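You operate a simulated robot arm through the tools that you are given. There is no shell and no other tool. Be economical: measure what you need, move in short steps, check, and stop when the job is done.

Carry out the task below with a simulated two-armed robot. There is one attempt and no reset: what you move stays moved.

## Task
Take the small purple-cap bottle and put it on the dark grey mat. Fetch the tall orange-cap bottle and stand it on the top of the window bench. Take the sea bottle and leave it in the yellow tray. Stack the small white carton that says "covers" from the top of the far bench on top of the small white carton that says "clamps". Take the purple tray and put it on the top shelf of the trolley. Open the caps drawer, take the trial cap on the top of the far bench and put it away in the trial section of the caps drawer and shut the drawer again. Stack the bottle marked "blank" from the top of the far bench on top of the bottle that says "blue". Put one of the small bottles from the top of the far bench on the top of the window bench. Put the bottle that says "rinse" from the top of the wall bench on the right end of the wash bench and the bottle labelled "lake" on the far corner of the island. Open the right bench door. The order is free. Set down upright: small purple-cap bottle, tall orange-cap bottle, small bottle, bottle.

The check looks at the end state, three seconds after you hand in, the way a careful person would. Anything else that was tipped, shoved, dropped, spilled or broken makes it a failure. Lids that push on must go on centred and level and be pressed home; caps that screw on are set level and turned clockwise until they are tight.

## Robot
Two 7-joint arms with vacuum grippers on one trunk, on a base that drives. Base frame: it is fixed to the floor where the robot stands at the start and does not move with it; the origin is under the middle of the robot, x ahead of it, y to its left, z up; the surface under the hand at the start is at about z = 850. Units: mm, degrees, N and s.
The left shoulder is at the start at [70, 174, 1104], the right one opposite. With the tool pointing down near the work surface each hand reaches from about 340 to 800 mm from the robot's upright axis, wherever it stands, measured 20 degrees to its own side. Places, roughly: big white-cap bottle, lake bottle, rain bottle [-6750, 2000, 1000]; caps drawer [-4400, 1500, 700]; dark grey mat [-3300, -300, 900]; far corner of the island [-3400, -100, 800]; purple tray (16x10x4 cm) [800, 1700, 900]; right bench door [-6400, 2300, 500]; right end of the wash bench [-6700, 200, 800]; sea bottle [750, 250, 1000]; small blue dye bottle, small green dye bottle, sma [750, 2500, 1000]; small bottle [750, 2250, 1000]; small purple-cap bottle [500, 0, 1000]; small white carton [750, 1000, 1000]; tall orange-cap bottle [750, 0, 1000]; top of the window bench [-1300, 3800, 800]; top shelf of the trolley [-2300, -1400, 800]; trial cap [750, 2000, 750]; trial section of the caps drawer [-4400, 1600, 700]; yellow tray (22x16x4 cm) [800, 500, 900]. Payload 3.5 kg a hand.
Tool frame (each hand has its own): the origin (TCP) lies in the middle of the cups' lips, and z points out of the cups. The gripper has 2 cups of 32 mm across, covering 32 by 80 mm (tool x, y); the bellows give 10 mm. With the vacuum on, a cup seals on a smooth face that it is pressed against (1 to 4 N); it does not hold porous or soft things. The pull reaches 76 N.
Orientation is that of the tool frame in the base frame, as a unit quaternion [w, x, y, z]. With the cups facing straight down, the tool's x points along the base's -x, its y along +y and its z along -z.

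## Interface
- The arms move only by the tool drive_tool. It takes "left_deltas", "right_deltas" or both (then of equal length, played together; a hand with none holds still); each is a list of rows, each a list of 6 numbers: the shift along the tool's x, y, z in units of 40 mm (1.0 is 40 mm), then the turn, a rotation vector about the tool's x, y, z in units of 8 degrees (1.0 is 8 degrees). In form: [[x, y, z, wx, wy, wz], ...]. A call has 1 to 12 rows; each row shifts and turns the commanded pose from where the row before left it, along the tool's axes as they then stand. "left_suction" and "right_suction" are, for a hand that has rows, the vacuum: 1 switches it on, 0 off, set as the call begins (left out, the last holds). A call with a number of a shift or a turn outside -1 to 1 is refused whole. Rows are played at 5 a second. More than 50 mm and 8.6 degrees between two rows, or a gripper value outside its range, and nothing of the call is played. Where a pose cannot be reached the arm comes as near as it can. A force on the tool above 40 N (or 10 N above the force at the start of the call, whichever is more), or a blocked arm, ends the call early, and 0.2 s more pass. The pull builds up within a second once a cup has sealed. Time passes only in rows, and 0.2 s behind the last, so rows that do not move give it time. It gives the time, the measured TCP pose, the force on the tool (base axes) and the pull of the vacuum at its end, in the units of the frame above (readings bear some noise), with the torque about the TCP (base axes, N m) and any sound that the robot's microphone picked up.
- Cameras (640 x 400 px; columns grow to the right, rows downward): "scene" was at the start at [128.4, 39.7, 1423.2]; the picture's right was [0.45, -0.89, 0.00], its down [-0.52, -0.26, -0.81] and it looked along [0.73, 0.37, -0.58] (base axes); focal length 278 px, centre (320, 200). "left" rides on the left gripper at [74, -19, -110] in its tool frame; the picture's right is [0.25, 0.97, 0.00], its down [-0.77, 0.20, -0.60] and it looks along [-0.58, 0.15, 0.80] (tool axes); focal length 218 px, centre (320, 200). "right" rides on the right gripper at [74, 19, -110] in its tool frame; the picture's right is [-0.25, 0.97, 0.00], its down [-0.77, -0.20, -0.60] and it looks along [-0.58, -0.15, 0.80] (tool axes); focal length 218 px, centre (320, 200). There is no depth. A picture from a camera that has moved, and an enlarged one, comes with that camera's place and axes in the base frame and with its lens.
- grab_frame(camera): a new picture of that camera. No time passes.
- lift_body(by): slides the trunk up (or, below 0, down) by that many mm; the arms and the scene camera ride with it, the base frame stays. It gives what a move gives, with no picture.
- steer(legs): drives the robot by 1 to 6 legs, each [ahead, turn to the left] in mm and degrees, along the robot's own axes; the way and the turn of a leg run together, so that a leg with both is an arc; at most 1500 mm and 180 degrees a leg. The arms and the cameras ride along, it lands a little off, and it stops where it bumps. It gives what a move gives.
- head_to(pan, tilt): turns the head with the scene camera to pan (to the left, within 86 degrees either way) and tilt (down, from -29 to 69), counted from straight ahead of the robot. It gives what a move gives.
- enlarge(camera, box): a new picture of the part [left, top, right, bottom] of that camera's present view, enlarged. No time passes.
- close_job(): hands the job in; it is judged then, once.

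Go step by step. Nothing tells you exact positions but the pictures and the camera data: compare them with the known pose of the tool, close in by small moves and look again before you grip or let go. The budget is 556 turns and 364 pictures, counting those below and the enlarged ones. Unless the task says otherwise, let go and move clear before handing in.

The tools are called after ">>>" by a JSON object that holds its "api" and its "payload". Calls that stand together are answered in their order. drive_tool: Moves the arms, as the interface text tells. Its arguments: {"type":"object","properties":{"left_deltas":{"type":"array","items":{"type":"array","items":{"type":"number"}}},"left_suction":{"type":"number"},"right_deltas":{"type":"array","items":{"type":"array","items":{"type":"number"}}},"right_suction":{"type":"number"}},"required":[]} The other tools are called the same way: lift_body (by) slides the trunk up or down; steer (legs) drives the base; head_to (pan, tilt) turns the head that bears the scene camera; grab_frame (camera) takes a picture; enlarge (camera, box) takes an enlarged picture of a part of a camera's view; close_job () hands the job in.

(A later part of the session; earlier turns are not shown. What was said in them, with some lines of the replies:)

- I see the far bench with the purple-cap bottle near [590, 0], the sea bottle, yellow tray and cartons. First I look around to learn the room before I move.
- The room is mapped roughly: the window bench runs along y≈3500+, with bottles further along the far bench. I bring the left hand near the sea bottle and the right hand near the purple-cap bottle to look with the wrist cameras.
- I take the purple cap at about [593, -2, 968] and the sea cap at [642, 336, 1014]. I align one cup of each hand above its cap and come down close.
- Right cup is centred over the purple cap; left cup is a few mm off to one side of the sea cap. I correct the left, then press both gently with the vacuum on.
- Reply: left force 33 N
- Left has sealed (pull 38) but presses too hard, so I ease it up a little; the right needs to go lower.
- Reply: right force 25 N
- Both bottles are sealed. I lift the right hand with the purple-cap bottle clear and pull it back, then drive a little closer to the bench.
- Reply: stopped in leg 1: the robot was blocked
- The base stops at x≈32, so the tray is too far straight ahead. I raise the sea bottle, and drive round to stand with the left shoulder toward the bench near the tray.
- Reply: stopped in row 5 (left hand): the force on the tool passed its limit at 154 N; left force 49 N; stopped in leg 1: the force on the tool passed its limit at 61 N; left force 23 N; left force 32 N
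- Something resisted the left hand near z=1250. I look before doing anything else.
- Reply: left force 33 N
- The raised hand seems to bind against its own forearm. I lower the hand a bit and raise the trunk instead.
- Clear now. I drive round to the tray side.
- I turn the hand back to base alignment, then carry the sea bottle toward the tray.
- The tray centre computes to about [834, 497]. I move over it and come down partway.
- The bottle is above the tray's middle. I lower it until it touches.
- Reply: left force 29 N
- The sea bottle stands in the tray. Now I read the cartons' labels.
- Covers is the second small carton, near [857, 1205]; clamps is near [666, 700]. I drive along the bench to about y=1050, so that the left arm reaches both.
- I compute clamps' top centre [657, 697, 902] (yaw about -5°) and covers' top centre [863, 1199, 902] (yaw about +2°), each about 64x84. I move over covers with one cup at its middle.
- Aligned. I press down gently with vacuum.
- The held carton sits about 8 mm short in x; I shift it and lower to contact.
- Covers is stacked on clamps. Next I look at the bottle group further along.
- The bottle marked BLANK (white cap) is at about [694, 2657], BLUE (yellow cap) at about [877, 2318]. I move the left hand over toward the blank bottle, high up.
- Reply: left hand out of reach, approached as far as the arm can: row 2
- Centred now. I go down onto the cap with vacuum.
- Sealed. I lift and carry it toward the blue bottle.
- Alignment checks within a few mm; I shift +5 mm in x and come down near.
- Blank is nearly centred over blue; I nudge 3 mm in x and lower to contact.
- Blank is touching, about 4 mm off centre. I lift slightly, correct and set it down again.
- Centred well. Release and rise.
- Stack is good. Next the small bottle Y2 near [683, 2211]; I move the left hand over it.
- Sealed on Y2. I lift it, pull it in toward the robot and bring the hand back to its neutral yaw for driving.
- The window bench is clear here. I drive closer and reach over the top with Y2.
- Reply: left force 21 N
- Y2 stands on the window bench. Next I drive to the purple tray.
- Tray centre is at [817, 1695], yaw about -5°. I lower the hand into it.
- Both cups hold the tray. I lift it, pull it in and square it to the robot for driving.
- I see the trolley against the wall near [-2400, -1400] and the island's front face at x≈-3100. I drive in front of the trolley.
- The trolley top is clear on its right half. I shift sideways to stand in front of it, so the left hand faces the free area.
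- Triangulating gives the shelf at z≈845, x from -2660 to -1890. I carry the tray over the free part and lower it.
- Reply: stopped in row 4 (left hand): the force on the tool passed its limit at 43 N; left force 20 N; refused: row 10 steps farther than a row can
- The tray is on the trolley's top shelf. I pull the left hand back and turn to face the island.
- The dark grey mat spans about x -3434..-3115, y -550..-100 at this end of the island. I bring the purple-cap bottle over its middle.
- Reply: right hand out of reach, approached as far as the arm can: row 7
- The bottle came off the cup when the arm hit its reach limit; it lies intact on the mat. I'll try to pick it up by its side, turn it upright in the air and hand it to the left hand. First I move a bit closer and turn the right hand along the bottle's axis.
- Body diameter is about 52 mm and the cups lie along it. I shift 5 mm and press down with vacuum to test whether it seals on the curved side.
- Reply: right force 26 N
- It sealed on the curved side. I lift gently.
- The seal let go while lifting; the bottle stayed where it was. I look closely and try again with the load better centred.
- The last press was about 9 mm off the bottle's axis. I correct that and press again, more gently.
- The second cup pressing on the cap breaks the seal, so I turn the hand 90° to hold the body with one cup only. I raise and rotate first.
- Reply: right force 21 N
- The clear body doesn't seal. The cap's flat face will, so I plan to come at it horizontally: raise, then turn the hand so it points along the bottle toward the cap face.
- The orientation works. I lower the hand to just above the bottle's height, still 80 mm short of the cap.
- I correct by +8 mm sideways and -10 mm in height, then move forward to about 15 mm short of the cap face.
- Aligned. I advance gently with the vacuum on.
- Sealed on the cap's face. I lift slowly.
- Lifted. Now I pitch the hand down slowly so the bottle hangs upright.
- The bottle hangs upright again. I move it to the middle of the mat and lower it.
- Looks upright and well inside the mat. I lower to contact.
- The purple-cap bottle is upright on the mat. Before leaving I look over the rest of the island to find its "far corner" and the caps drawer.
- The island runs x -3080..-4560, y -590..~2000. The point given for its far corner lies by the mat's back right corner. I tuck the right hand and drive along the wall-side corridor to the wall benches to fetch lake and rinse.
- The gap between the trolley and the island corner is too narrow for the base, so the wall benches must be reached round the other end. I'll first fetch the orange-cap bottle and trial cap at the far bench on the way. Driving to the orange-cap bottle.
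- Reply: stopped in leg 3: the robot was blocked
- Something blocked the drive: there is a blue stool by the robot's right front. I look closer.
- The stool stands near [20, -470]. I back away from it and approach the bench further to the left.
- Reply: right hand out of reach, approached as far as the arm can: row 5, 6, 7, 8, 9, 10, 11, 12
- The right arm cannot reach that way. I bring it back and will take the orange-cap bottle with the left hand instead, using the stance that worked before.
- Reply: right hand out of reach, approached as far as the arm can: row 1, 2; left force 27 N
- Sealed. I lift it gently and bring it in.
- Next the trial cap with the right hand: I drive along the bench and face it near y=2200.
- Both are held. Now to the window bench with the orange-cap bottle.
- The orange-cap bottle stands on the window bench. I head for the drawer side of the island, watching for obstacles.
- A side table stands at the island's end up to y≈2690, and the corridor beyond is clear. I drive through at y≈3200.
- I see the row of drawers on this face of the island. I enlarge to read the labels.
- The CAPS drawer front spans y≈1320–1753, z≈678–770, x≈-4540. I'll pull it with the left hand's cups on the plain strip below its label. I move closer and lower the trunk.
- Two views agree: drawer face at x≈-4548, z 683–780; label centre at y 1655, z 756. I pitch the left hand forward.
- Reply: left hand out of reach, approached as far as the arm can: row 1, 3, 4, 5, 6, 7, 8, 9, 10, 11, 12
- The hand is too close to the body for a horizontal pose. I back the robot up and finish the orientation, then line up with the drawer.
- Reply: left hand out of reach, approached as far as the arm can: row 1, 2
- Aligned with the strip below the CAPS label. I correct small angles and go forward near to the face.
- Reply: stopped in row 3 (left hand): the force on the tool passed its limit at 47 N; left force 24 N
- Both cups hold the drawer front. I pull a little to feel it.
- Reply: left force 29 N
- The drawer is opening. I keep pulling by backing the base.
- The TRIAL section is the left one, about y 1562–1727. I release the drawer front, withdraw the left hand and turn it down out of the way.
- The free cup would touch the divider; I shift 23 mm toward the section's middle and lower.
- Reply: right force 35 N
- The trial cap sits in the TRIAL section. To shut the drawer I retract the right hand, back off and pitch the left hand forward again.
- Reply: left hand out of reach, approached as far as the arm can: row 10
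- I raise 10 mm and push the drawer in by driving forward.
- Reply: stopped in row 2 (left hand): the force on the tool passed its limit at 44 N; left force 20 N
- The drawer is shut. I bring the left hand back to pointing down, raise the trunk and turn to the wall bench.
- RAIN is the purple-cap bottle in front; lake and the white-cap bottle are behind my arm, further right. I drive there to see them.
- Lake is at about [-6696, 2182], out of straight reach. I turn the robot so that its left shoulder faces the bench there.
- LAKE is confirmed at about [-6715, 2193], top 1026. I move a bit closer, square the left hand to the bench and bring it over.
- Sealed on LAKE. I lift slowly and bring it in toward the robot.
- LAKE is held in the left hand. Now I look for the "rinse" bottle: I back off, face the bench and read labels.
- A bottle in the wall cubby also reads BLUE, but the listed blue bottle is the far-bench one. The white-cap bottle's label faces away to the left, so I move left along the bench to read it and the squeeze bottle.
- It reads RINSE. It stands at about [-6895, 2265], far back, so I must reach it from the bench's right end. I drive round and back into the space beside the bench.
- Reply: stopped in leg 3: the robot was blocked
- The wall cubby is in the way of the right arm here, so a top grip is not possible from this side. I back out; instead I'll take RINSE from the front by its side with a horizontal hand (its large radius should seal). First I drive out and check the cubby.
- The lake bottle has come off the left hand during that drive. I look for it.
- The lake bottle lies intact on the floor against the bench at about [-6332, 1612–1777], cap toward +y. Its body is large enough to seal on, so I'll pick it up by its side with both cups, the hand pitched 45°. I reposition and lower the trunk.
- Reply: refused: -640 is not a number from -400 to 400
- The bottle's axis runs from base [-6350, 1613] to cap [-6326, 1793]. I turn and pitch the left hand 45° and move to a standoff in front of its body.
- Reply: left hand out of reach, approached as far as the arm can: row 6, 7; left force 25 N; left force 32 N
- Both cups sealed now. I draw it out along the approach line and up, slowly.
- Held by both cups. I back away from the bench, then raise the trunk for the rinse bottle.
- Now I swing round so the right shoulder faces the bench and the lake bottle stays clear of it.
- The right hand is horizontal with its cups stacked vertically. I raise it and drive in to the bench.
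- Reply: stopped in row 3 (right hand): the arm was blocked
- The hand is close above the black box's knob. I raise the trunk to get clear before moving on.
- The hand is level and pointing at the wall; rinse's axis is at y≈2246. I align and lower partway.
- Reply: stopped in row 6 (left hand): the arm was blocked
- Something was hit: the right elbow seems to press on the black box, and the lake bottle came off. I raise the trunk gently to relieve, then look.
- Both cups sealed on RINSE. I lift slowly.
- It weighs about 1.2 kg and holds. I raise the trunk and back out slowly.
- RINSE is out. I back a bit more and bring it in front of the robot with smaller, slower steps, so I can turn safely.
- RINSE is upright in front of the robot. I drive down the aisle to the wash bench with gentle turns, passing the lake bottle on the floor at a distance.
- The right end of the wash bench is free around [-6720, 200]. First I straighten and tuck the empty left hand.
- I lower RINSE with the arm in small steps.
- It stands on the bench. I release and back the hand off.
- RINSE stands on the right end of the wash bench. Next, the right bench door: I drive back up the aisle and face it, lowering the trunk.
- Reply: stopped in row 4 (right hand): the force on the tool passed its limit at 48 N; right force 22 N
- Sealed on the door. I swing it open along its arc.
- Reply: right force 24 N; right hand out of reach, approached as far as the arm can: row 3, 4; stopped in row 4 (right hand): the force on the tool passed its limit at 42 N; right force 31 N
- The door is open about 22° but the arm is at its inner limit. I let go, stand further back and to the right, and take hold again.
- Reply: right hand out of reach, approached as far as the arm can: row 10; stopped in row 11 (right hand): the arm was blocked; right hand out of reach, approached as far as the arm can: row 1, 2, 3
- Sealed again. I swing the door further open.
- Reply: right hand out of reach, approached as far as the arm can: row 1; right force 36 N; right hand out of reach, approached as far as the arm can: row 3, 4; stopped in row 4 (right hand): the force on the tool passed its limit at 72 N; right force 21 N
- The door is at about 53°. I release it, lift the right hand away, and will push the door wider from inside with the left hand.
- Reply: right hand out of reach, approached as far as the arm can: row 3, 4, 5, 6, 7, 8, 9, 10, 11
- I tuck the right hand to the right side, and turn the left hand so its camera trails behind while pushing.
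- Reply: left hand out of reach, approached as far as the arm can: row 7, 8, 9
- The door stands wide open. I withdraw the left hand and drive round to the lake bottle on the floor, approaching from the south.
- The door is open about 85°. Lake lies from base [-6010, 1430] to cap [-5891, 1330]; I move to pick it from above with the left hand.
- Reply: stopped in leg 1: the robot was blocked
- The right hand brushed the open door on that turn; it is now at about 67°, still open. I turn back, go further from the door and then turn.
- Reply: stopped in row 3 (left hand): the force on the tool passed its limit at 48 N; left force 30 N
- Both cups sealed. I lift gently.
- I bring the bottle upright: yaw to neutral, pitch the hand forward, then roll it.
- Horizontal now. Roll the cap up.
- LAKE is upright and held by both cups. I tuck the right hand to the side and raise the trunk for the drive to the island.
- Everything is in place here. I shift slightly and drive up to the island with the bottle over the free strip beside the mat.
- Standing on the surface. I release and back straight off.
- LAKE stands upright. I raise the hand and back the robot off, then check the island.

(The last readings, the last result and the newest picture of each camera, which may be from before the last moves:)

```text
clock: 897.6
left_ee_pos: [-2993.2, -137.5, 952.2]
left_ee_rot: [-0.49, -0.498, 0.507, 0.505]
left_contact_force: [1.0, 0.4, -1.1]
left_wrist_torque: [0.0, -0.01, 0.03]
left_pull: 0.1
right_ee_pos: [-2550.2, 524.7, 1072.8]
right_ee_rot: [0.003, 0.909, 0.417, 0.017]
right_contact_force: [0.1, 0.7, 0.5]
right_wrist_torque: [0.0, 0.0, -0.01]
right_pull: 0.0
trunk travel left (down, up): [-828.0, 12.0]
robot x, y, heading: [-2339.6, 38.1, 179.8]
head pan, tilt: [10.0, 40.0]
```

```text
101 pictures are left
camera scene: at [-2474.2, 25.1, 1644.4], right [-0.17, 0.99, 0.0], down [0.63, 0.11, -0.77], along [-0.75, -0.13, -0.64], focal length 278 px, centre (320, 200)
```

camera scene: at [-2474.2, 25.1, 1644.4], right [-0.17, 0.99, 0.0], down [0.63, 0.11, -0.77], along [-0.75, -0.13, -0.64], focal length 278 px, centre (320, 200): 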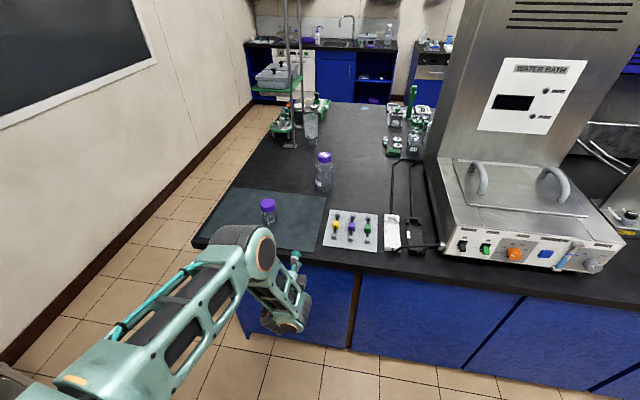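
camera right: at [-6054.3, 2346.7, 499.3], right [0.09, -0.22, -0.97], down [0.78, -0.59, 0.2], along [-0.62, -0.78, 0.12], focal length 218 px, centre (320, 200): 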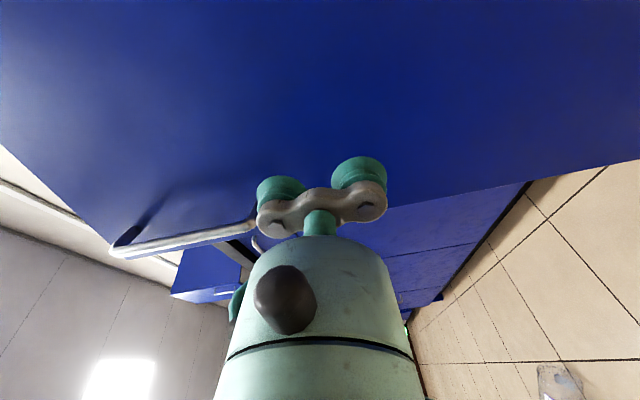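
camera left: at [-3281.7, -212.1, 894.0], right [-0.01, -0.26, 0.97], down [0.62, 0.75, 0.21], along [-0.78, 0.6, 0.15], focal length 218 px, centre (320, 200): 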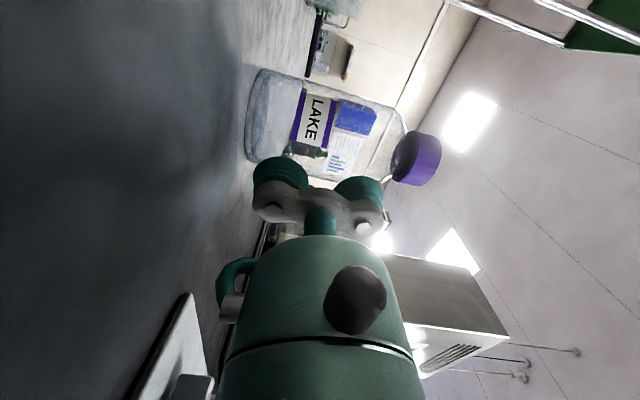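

All is upright here. I want the bench door open wider, so I put the left hand back to pointing down and drive round to it again.

>>> {"api": "drive_tool", "payload": {"left_deltas": [[0, 0, 0, 0, 0, -0.94], [0, 0, 0, 0, 0, -0.94], [0, 0, 0, 0, 0, -0.94], [0, 0, 0, 0, 0, -0.94], [0, 0, 0, 0, 0, -0.94], [0, 0, 0, 0, 0, -0.94], [0, 0, 0, 0, 0, -0.94], [0, 0, 0, 0, 0, -0.94], [0, 0, 0, 0, 0, -0.94], [0, 0, 0, 0, 0, -0.94], [0, 0, 0, 0, 0, -0.94], [0, 0, 0, 0, 0, -0.91]]}}

>>> {"api": "drive_tool", "payload": {"left_deltas": [[0, 0, 0, 0, 0.94, 0], [0, 0, 0, 0, 0.94, 0], [0, 0, 0, 0, 0.94, 0], [0, 0, 0, 0, 0.94, 0], [0, 0, 0, 0, 0.94, 0], [0, 0, 0, 0, 0.94, 0], [0, 0, 0, 0, 0.94, 0], [0, 0, 0, 0, 0.94, 0], [0, 0, 0, 0, 0.94, 0], [0, 0, 0, 0, 0.94, 0], [0, 0, 0, 0, 0.94, 0], [0, 0, 0, 0, 0.91, 0]]}}

>>> {"api": "steer", "payload": {"legs": [[0, -90], [1100, 0], [1090, 0], [0, 30], [1100, 0], [0, 60]]}}

>>> {"api": "steer", "payload": {"legs": [[1000, 0], [0, 17.4], [1000, 0], [400, 0], [0, -17.4]]}}

>>> {"api": "head_to", "payload": {"pan": 15, "tilt": 30}}

>>> {"api": "grab_frame", "payload": {"camera": "scene"}}

```text
clock: 900.2
left_ee_pos: [-2992.6, -137.7, 953.5]
left_ee_rot: [-0.011, 0.711, -0.005, -0.703]
left_contact_force: [-0.6, 0.0, 0.1]
left_wrist_torque: [0.02, -0.03, -0.01]
left_pull: 0.0
right_ee_pos: [-2548.6, 523.5, 1072.2]
right_ee_rot: [0.002, 0.909, 0.416, 0.017]
right_contact_force: [0.6, 0.2, -0.3]
right_wrist_torque: [0.0, 0.0, 0.02]
right_pull: 0.0
trunk travel left (down, up): [-828.0, 12.0]
robot x, y, heading: [-2339.4, 39.2, 179.8]
head pan, tilt: [10.0, 40.0]
```

```text
clock: 902.8
left_ee_pos: [-2993.1, -138.2, 952.9]
left_ee_rot: [-0.004, 1.0, -0.012, 0.006]
left_contact_force: [0.6, -0.1, 0.9]
left_wrist_torque: [0.01, 0.02, -0.01]
left_pull: 0.1
right_ee_pos: [-2548.8, 524.8, 1074.1]
right_ee_rot: [0.002, 0.909, 0.416, 0.017]
right_contact_force: [-0.2, 0.3, -0.1]
right_wrist_torque: [0.0, -0.01, -0.01]
right_pull: 0.0
trunk travel left (down, up): [-828.0, 12.0]
robot x, y, heading: [-2338.0, 39.0, 179.9]
head pan, tilt: [10.0, 40.0]
```

```text
clock: 926.8
left_ee_pos: [-3479.4, 3027.1, 953.4]
left_ee_rot: [-0.002, 1.0, -0.025, 0.004]
left_contact_force: [-0.8, 0.2, -0.1]
left_wrist_torque: [0.0, -0.01, 0.02]
left_pull: 0.0
right_ee_pos: [-3018.6, 3676.8, 1072.0]
right_ee_rot: [0.001, 0.914, 0.405, 0.018]
right_contact_force: [0.0, -0.3, 0.0]
right_wrist_torque: [-0.03, -0.01, 0.01]
right_pull: 0.1
trunk travel left (down, up): [-828.0, 12.0]
robot x, y, heading: [-2824.3, 3188.3, 178.1]
head pan, tilt: [10.0, 40.0]
```

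```text
clock: 940.8
left_ee_pos: [-5834.1, 2695.5, 952.6]
left_ee_rot: [-0.004, 1.0, -0.03, 0.005]
left_contact_force: [-0.3, 0.4, -0.5]
left_wrist_torque: [0.01, -0.04, 0.0]
left_pull: 0.0
right_ee_pos: [-5366.5, 3340.7, 1073.6]
right_ee_rot: [0.002, 0.917, 0.398, 0.017]
right_contact_force: [0.9, 0.6, 0.1]
right_wrist_torque: [0.0, -0.02, 0.04]
right_pull: 0.1
trunk travel left (down, up): [-828.0, 12.0]
robot x, y, heading: [-5172.7, 2847.7, 177.5]
head pan, tilt: [10.0, 40.0]
```

```text
clock: 941.5
left_ee_pos: [-5833.3, 2696.1, 953.7]
left_ee_rot: [-0.002, 1.0, -0.031, 0.004]
left_contact_force: [-0.1, -0.6, -0.2]
left_wrist_torque: [-0.01, 0.02, 0.01]
left_pull: 0.1
right_ee_pos: [-5365.2, 3342.5, 1071.9]
right_ee_rot: [0.002, 0.917, 0.398, 0.017]
right_contact_force: [0.4, 1.0, 0.0]
right_wrist_torque: [0.01, -0.01, 0.03]
right_pull: 0.1
trunk travel left (down, up): [-828.0, 12.0]
robot x, y, heading: [-5177.5, 2845.8, 177.5]
head pan, tilt: [15.0, 30.0]
```

```text
100 pictures are left
camera scene: at [-5312.5, 2832.1, 1659.9], right [-0.22, 0.98, 0.0], down [0.49, 0.11, -0.87], along [-0.85, -0.19, -0.5], focal length 278 px, centre (320, 200)
```

scene: 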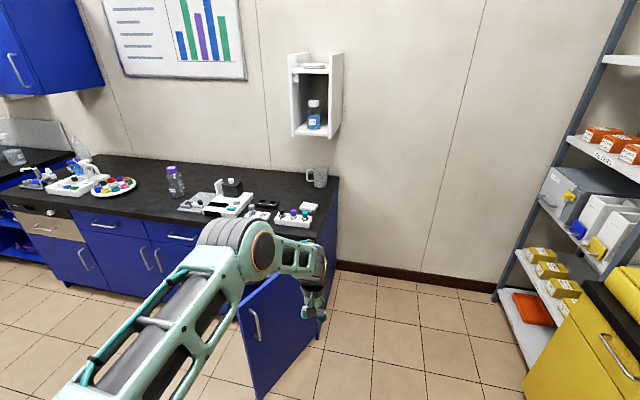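

The door is still at about 65°. I go to the inside of it with the left hand, as before, to push it wider.

>>> {"api": "steer", "payload": {"legs": [[0, 92.5], [550, 0], [0, -90]]}}

>>> {"api": "lift_body", "payload": {"by": -390}}

>>> {"api": "drive_tool", "payload": {"left_deltas": [[0, 0, 0, 0, 0, 0.95], [0, 0, 0, 0, 0, 0.95], [0, 0, 0, 0, 0, 0.95], [0, 0, 0, 0, 0, 0.95], [0, 0, 0, 0, 0, 0.95], [0, 0, 0, 0, 0, 0.95], [0, 0, 0, 0, 0, 0.95], [0, 0, 0, 0, 0, 0.95], [0, 0, 0, 0, 0, 0.95], [0, 0, 0, 0, 0, 0.95], [0, 0, 0, 0, 0, 0.95]]}}

>>> {"api": "steer", "payload": {"legs": [[250, 0]]}}

>>> {"api": "head_to", "payload": {"pan": 0, "tilt": 38}}

>>> {"api": "grab_frame", "payload": {"camera": "scene"}}

```text
clock: 952.4
left_ee_pos: [-5822.7, 2121.3, 954.0]
left_ee_rot: [-0.003, 1.0, -0.008, 0.005]
left_contact_force: [-0.6, 0.2, -0.2]
left_wrist_torque: [-0.02, -0.04, -0.01]
left_pull: 0.0
right_ee_pos: [-5383.6, 2787.7, 1073.2]
right_ee_rot: [0.001, 0.908, 0.419, 0.017]
right_contact_force: [0.4, 0.9, 0.5]
right_wrist_torque: [0.0, 0.02, -0.05]
right_pull: 0.1
trunk travel left (down, up): [-828.0, 12.0]
robot x, y, heading: [-5171.2, 2308.7, -179.5]
head pan, tilt: [15.0, 30.0]
```

```text
clock: 956.2
left_ee_pos: [-5822.3, 2122.1, 563.5]
left_ee_rot: [-0.004, 1.0, -0.008, 0.005]
left_contact_force: [0.0, 0.2, 0.5]
left_wrist_torque: [-0.07, 0.05, 0.03]
left_pull: 0.0
right_ee_pos: [-5382.9, 2787.3, 682.7]
right_ee_rot: [0.002, 0.908, 0.42, 0.016]
right_contact_force: [0.8, 0.3, 0.2]
right_wrist_torque: [-0.01, 0.03, -0.01]
right_pull: 0.1
trunk travel left (down, up): [-438.0, 402.0]
robot x, y, heading: [-5169.4, 2303.2, -179.8]
head pan, tilt: [15.0, 30.0]
```

```text
clock: 958.6
left_ee_pos: [-5823.1, 2122.4, 562.2]
left_ee_rot: [-0.005, 0.74, -0.673, 0.001]
left_contact_force: [0.4, -0.7, 0.4]
left_wrist_torque: [-0.01, -0.01, 0.0]
left_pull: 0.1
right_ee_pos: [-5383.1, 2787.0, 682.6]
right_ee_rot: [0.002, 0.908, 0.419, 0.017]
right_contact_force: [0.1, -0.5, -0.5]
right_wrist_torque: [0.0, 0.04, -0.01]
right_pull: 0.0
trunk travel left (down, up): [-438.0, 402.0]
robot x, y, heading: [-5172.3, 2305.0, -179.8]
head pan, tilt: [15.0, 30.0]
```

```text
clock: 960.4
left_ee_pos: [-6075.0, 2120.7, 562.6]
left_ee_rot: [-0.005, 0.741, -0.672, 0.0]
left_contact_force: [-0.1, -0.4, 0.0]
left_wrist_torque: [0.0, 0.01, 0.0]
left_pull: 0.1
right_ee_pos: [-5636.7, 2787.0, 682.1]
right_ee_rot: [0.002, 0.907, 0.42, 0.017]
right_contact_force: [0.5, 0.5, -0.6]
right_wrist_torque: [-0.01, -0.03, 0.04]
right_pull: 0.0
trunk travel left (down, up): [-438.0, 402.0]
robot x, y, heading: [-5421.2, 2302.0, -179.8]
head pan, tilt: [15.0, 30.0]
```

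```text
clock: 961.2
left_ee_pos: [-6074.6, 2119.3, 562.5]
left_ee_rot: [-0.006, 0.74, -0.672, 0.001]
left_contact_force: [-0.3, 0.4, -0.7]
left_wrist_torque: [-0.02, 0.01, 0.0]
left_pull: 0.0
right_ee_pos: [-5636.7, 2787.3, 683.3]
right_ee_rot: [0.002, 0.907, 0.421, 0.017]
right_contact_force: [-0.2, -0.3, 0.7]
right_wrist_torque: [0.01, 0.04, 0.0]
right_pull: 0.0
trunk travel left (down, up): [-438.0, 402.0]
robot x, y, heading: [-5422.3, 2302.4, -179.6]
head pan, tilt: [0.0, 38.0]
```

```text
99 pictures are left
camera scene: at [-5559.7, 2303.0, 1257.5], right [-0.01, 1.0, 0.0], down [0.62, 0.0, -0.79], along [-0.79, 0.0, -0.62], focal length 278 px, centre (320, 200)
```

scene: 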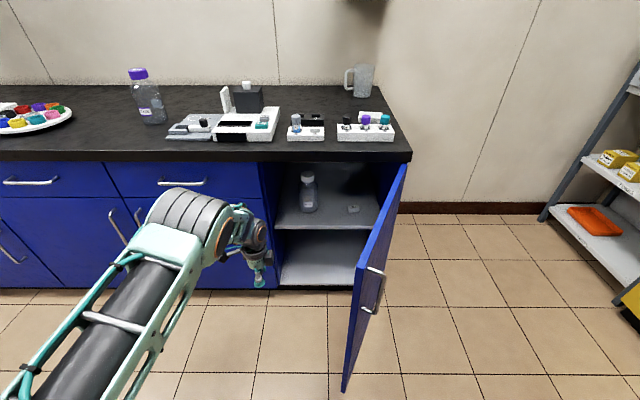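

I push the door by turning the base slowly to the right.

>>> {"api": "steer", "payload": {"legs": [[0, -15], [0, -10]]}}

>>> {"api": "grab_frame", "payload": {"camera": "scene"}}

```text
clock: 963.1
left_ee_pos: [-6090.5, 2415.5, 562.5]
left_ee_rot: [0.005, -0.576, 0.817, -0.002]
left_contact_force: [0.3, 1.5, 0.5]
left_wrist_torque: [0.0, 0.0, -0.03]
left_pull: 0.0
right_ee_pos: [-5409.8, 2831.2, 682.7]
right_ee_rot: [0.005, 0.977, 0.212, 0.017]
right_contact_force: [0.5, 0.8, -0.6]
right_wrist_torque: [-0.03, 0.02, -0.02]
right_pull: 0.0
trunk travel left (down, up): [-438.0, 402.0]
robot x, y, heading: [-5423.0, 2304.6, 155.2]
head pan, tilt: [0.0, 38.0]
```

```text
98 pictures are left
camera scene: at [-5546.6, 2361.4, 1257.5], right [0.42, 0.91, 0.0], down [0.56, -0.26, -0.79], along [-0.71, 0.33, -0.62], focal length 278 px, centre (320, 200)
```

scene: 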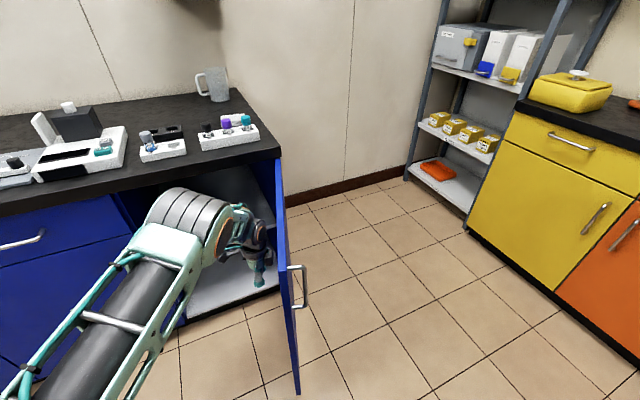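

>>> {"api": "steer", "payload": {"legs": [[0, -12]]}}

>>> {"api": "grab_frame", "payload": {"camera": "scene"}}

```text
clock: 964.3
left_ee_pos: [-6052.4, 2551.6, 563.0]
left_ee_rot: [0.004, -0.487, 0.873, -0.002]
left_contact_force: [0.1, 0.3, -0.3]
left_wrist_torque: [0.01, 0.01, -0.01]
left_pull: 0.1
right_ee_pos: [-5299.3, 2817.1, 682.5]
right_ee_rot: [0.006, 0.994, 0.108, 0.015]
right_contact_force: [0.2, 0.2, 0.4]
right_wrist_torque: [0.01, 0.04, -0.01]
right_pull: 0.1
trunk travel left (down, up): [-438.0, 402.0]
robot x, y, heading: [-5419.5, 2307.1, 142.9]
head pan, tilt: [0.0, 38.0]
```

```text
97 pictures are left
camera scene: at [-5531.6, 2386.1, 1257.5], right [0.6, 0.8, 0.0], down [0.49, -0.37, -0.79], along [-0.63, 0.47, -0.62], focal length 278 px, centre (320, 200)
```

scene: 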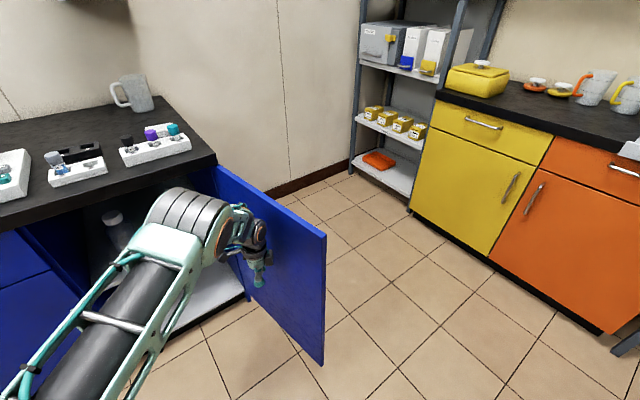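

The door is now open past 90°. I swing the hand back out and drive clear.

>>> {"api": "steer", "payload": {"legs": [[0, 36.5], [-400, 0]]}}

>>> {"api": "grab_frame", "payload": {"camera": "scene"}}

>>> {"api": "head_to", "payload": {"pan": 45, "tilt": 15}}

>>> {"api": "grab_frame", "payload": {"camera": "scene"}}

```text
clock: 968.6
left_ee_pos: [-5674.1, 2125.1, 564.1]
left_ee_rot: [-0.004, 0.737, -0.676, 0.0]
left_contact_force: [-0.3, -0.6, -0.1]
left_wrist_torque: [0.01, 0.0, 0.0]
left_pull: 0.0
right_ee_pos: [-5226.8, 2786.6, 684.1]
right_ee_rot: [0.001, 0.91, 0.414, 0.017]
right_contact_force: [-0.1, 0.8, 0.1]
right_wrist_torque: [0.0, 0.06, 0.03]
right_pull: 0.1
trunk travel left (down, up): [-438.0, 402.0]
robot x, y, heading: [-5022.8, 2301.4, 179.5]
head pan, tilt: [0.0, 38.0]
```

```text
96 pictures are left
camera scene: at [-5155.6, 2302.1, 1257.6], right [0.01, 1.0, 0.0], down [0.62, 0.0, -0.79], along [-0.79, 0.01, -0.62], focal length 278 px, centre (320, 200)
```

scene: 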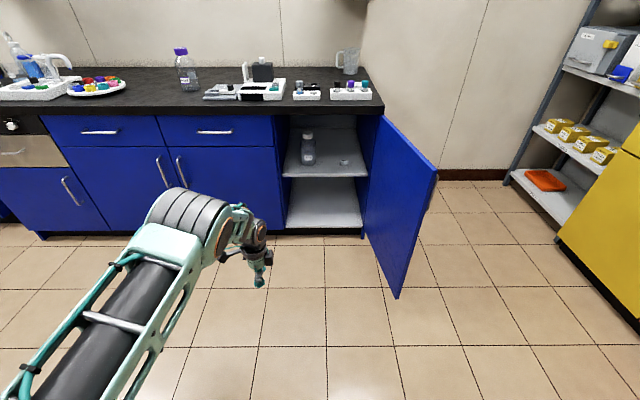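

```text
clock: 969.7
left_ee_pos: [-5673.5, 2124.8, 563.9]
left_ee_rot: [-0.004, 0.736, -0.677, 0.001]
left_contact_force: [0.0, 0.0, 0.3]
left_wrist_torque: [-0.01, 0.02, -0.03]
left_pull: 0.1
right_ee_pos: [-5227.8, 2786.1, 682.6]
right_ee_rot: [0.001, 0.91, 0.414, 0.017]
right_contact_force: [0.2, 0.3, 0.9]
right_wrist_torque: [-0.02, -0.01, -0.01]
right_pull: 0.1
trunk travel left (down, up): [-438.0, 402.0]
robot x, y, heading: [-5022.6, 2296.8, 179.7]
head pan, tilt: [45.0, 15.0]
```

```text
95 pictures are left
camera scene: at [-5136.7, 2236.0, 1294.0], right [-0.7, 0.71, 0.0], down [0.18, 0.18, -0.97], along [-0.69, -0.68, -0.26], focal length 278 px, centre (320, 200)
```

scene: 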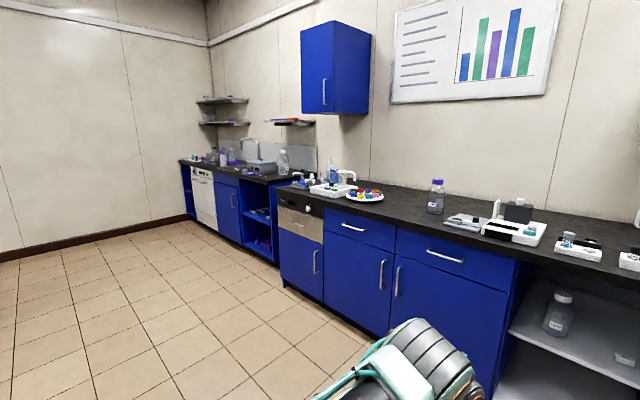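

Everything listed is placed, the drawer is shut, the bench door is wide open and both hands are clear and empty, so I hand in.

>>> {"api": "close_job", "payload": {}}

```text
The job is handed in.
```

I handed the job in with every item on the list done, but the end state may still be marked down for some accidents on the way. All bottles I set down were standing when I left them, and the door and drawer are as asked.

- **Purple-cap bottle:** it came off the cup over the island and fell onto the mat. I picked it up again and it stands upright on the dark grey mat.
- **Lake bottle:** it fell to the floor twice while I carried it. It looked undamaged and stands upright on the island next to the mat. I took "far corner" from the listed coordinates, which point to that spot.
- **Stool:** I bumped the blue stool by the far bench and don't know whether it moved.
- **Wall bench:** I bumped into something in the corner by the wall cubby. My arm also pressed near the black box on the bench. Everything there looked in place afterwards.
- **"Blue" bottle:** a second bottle marked "blue" sits in the wall cubby. I stacked blank on the far-bench one, which is the one in your list.
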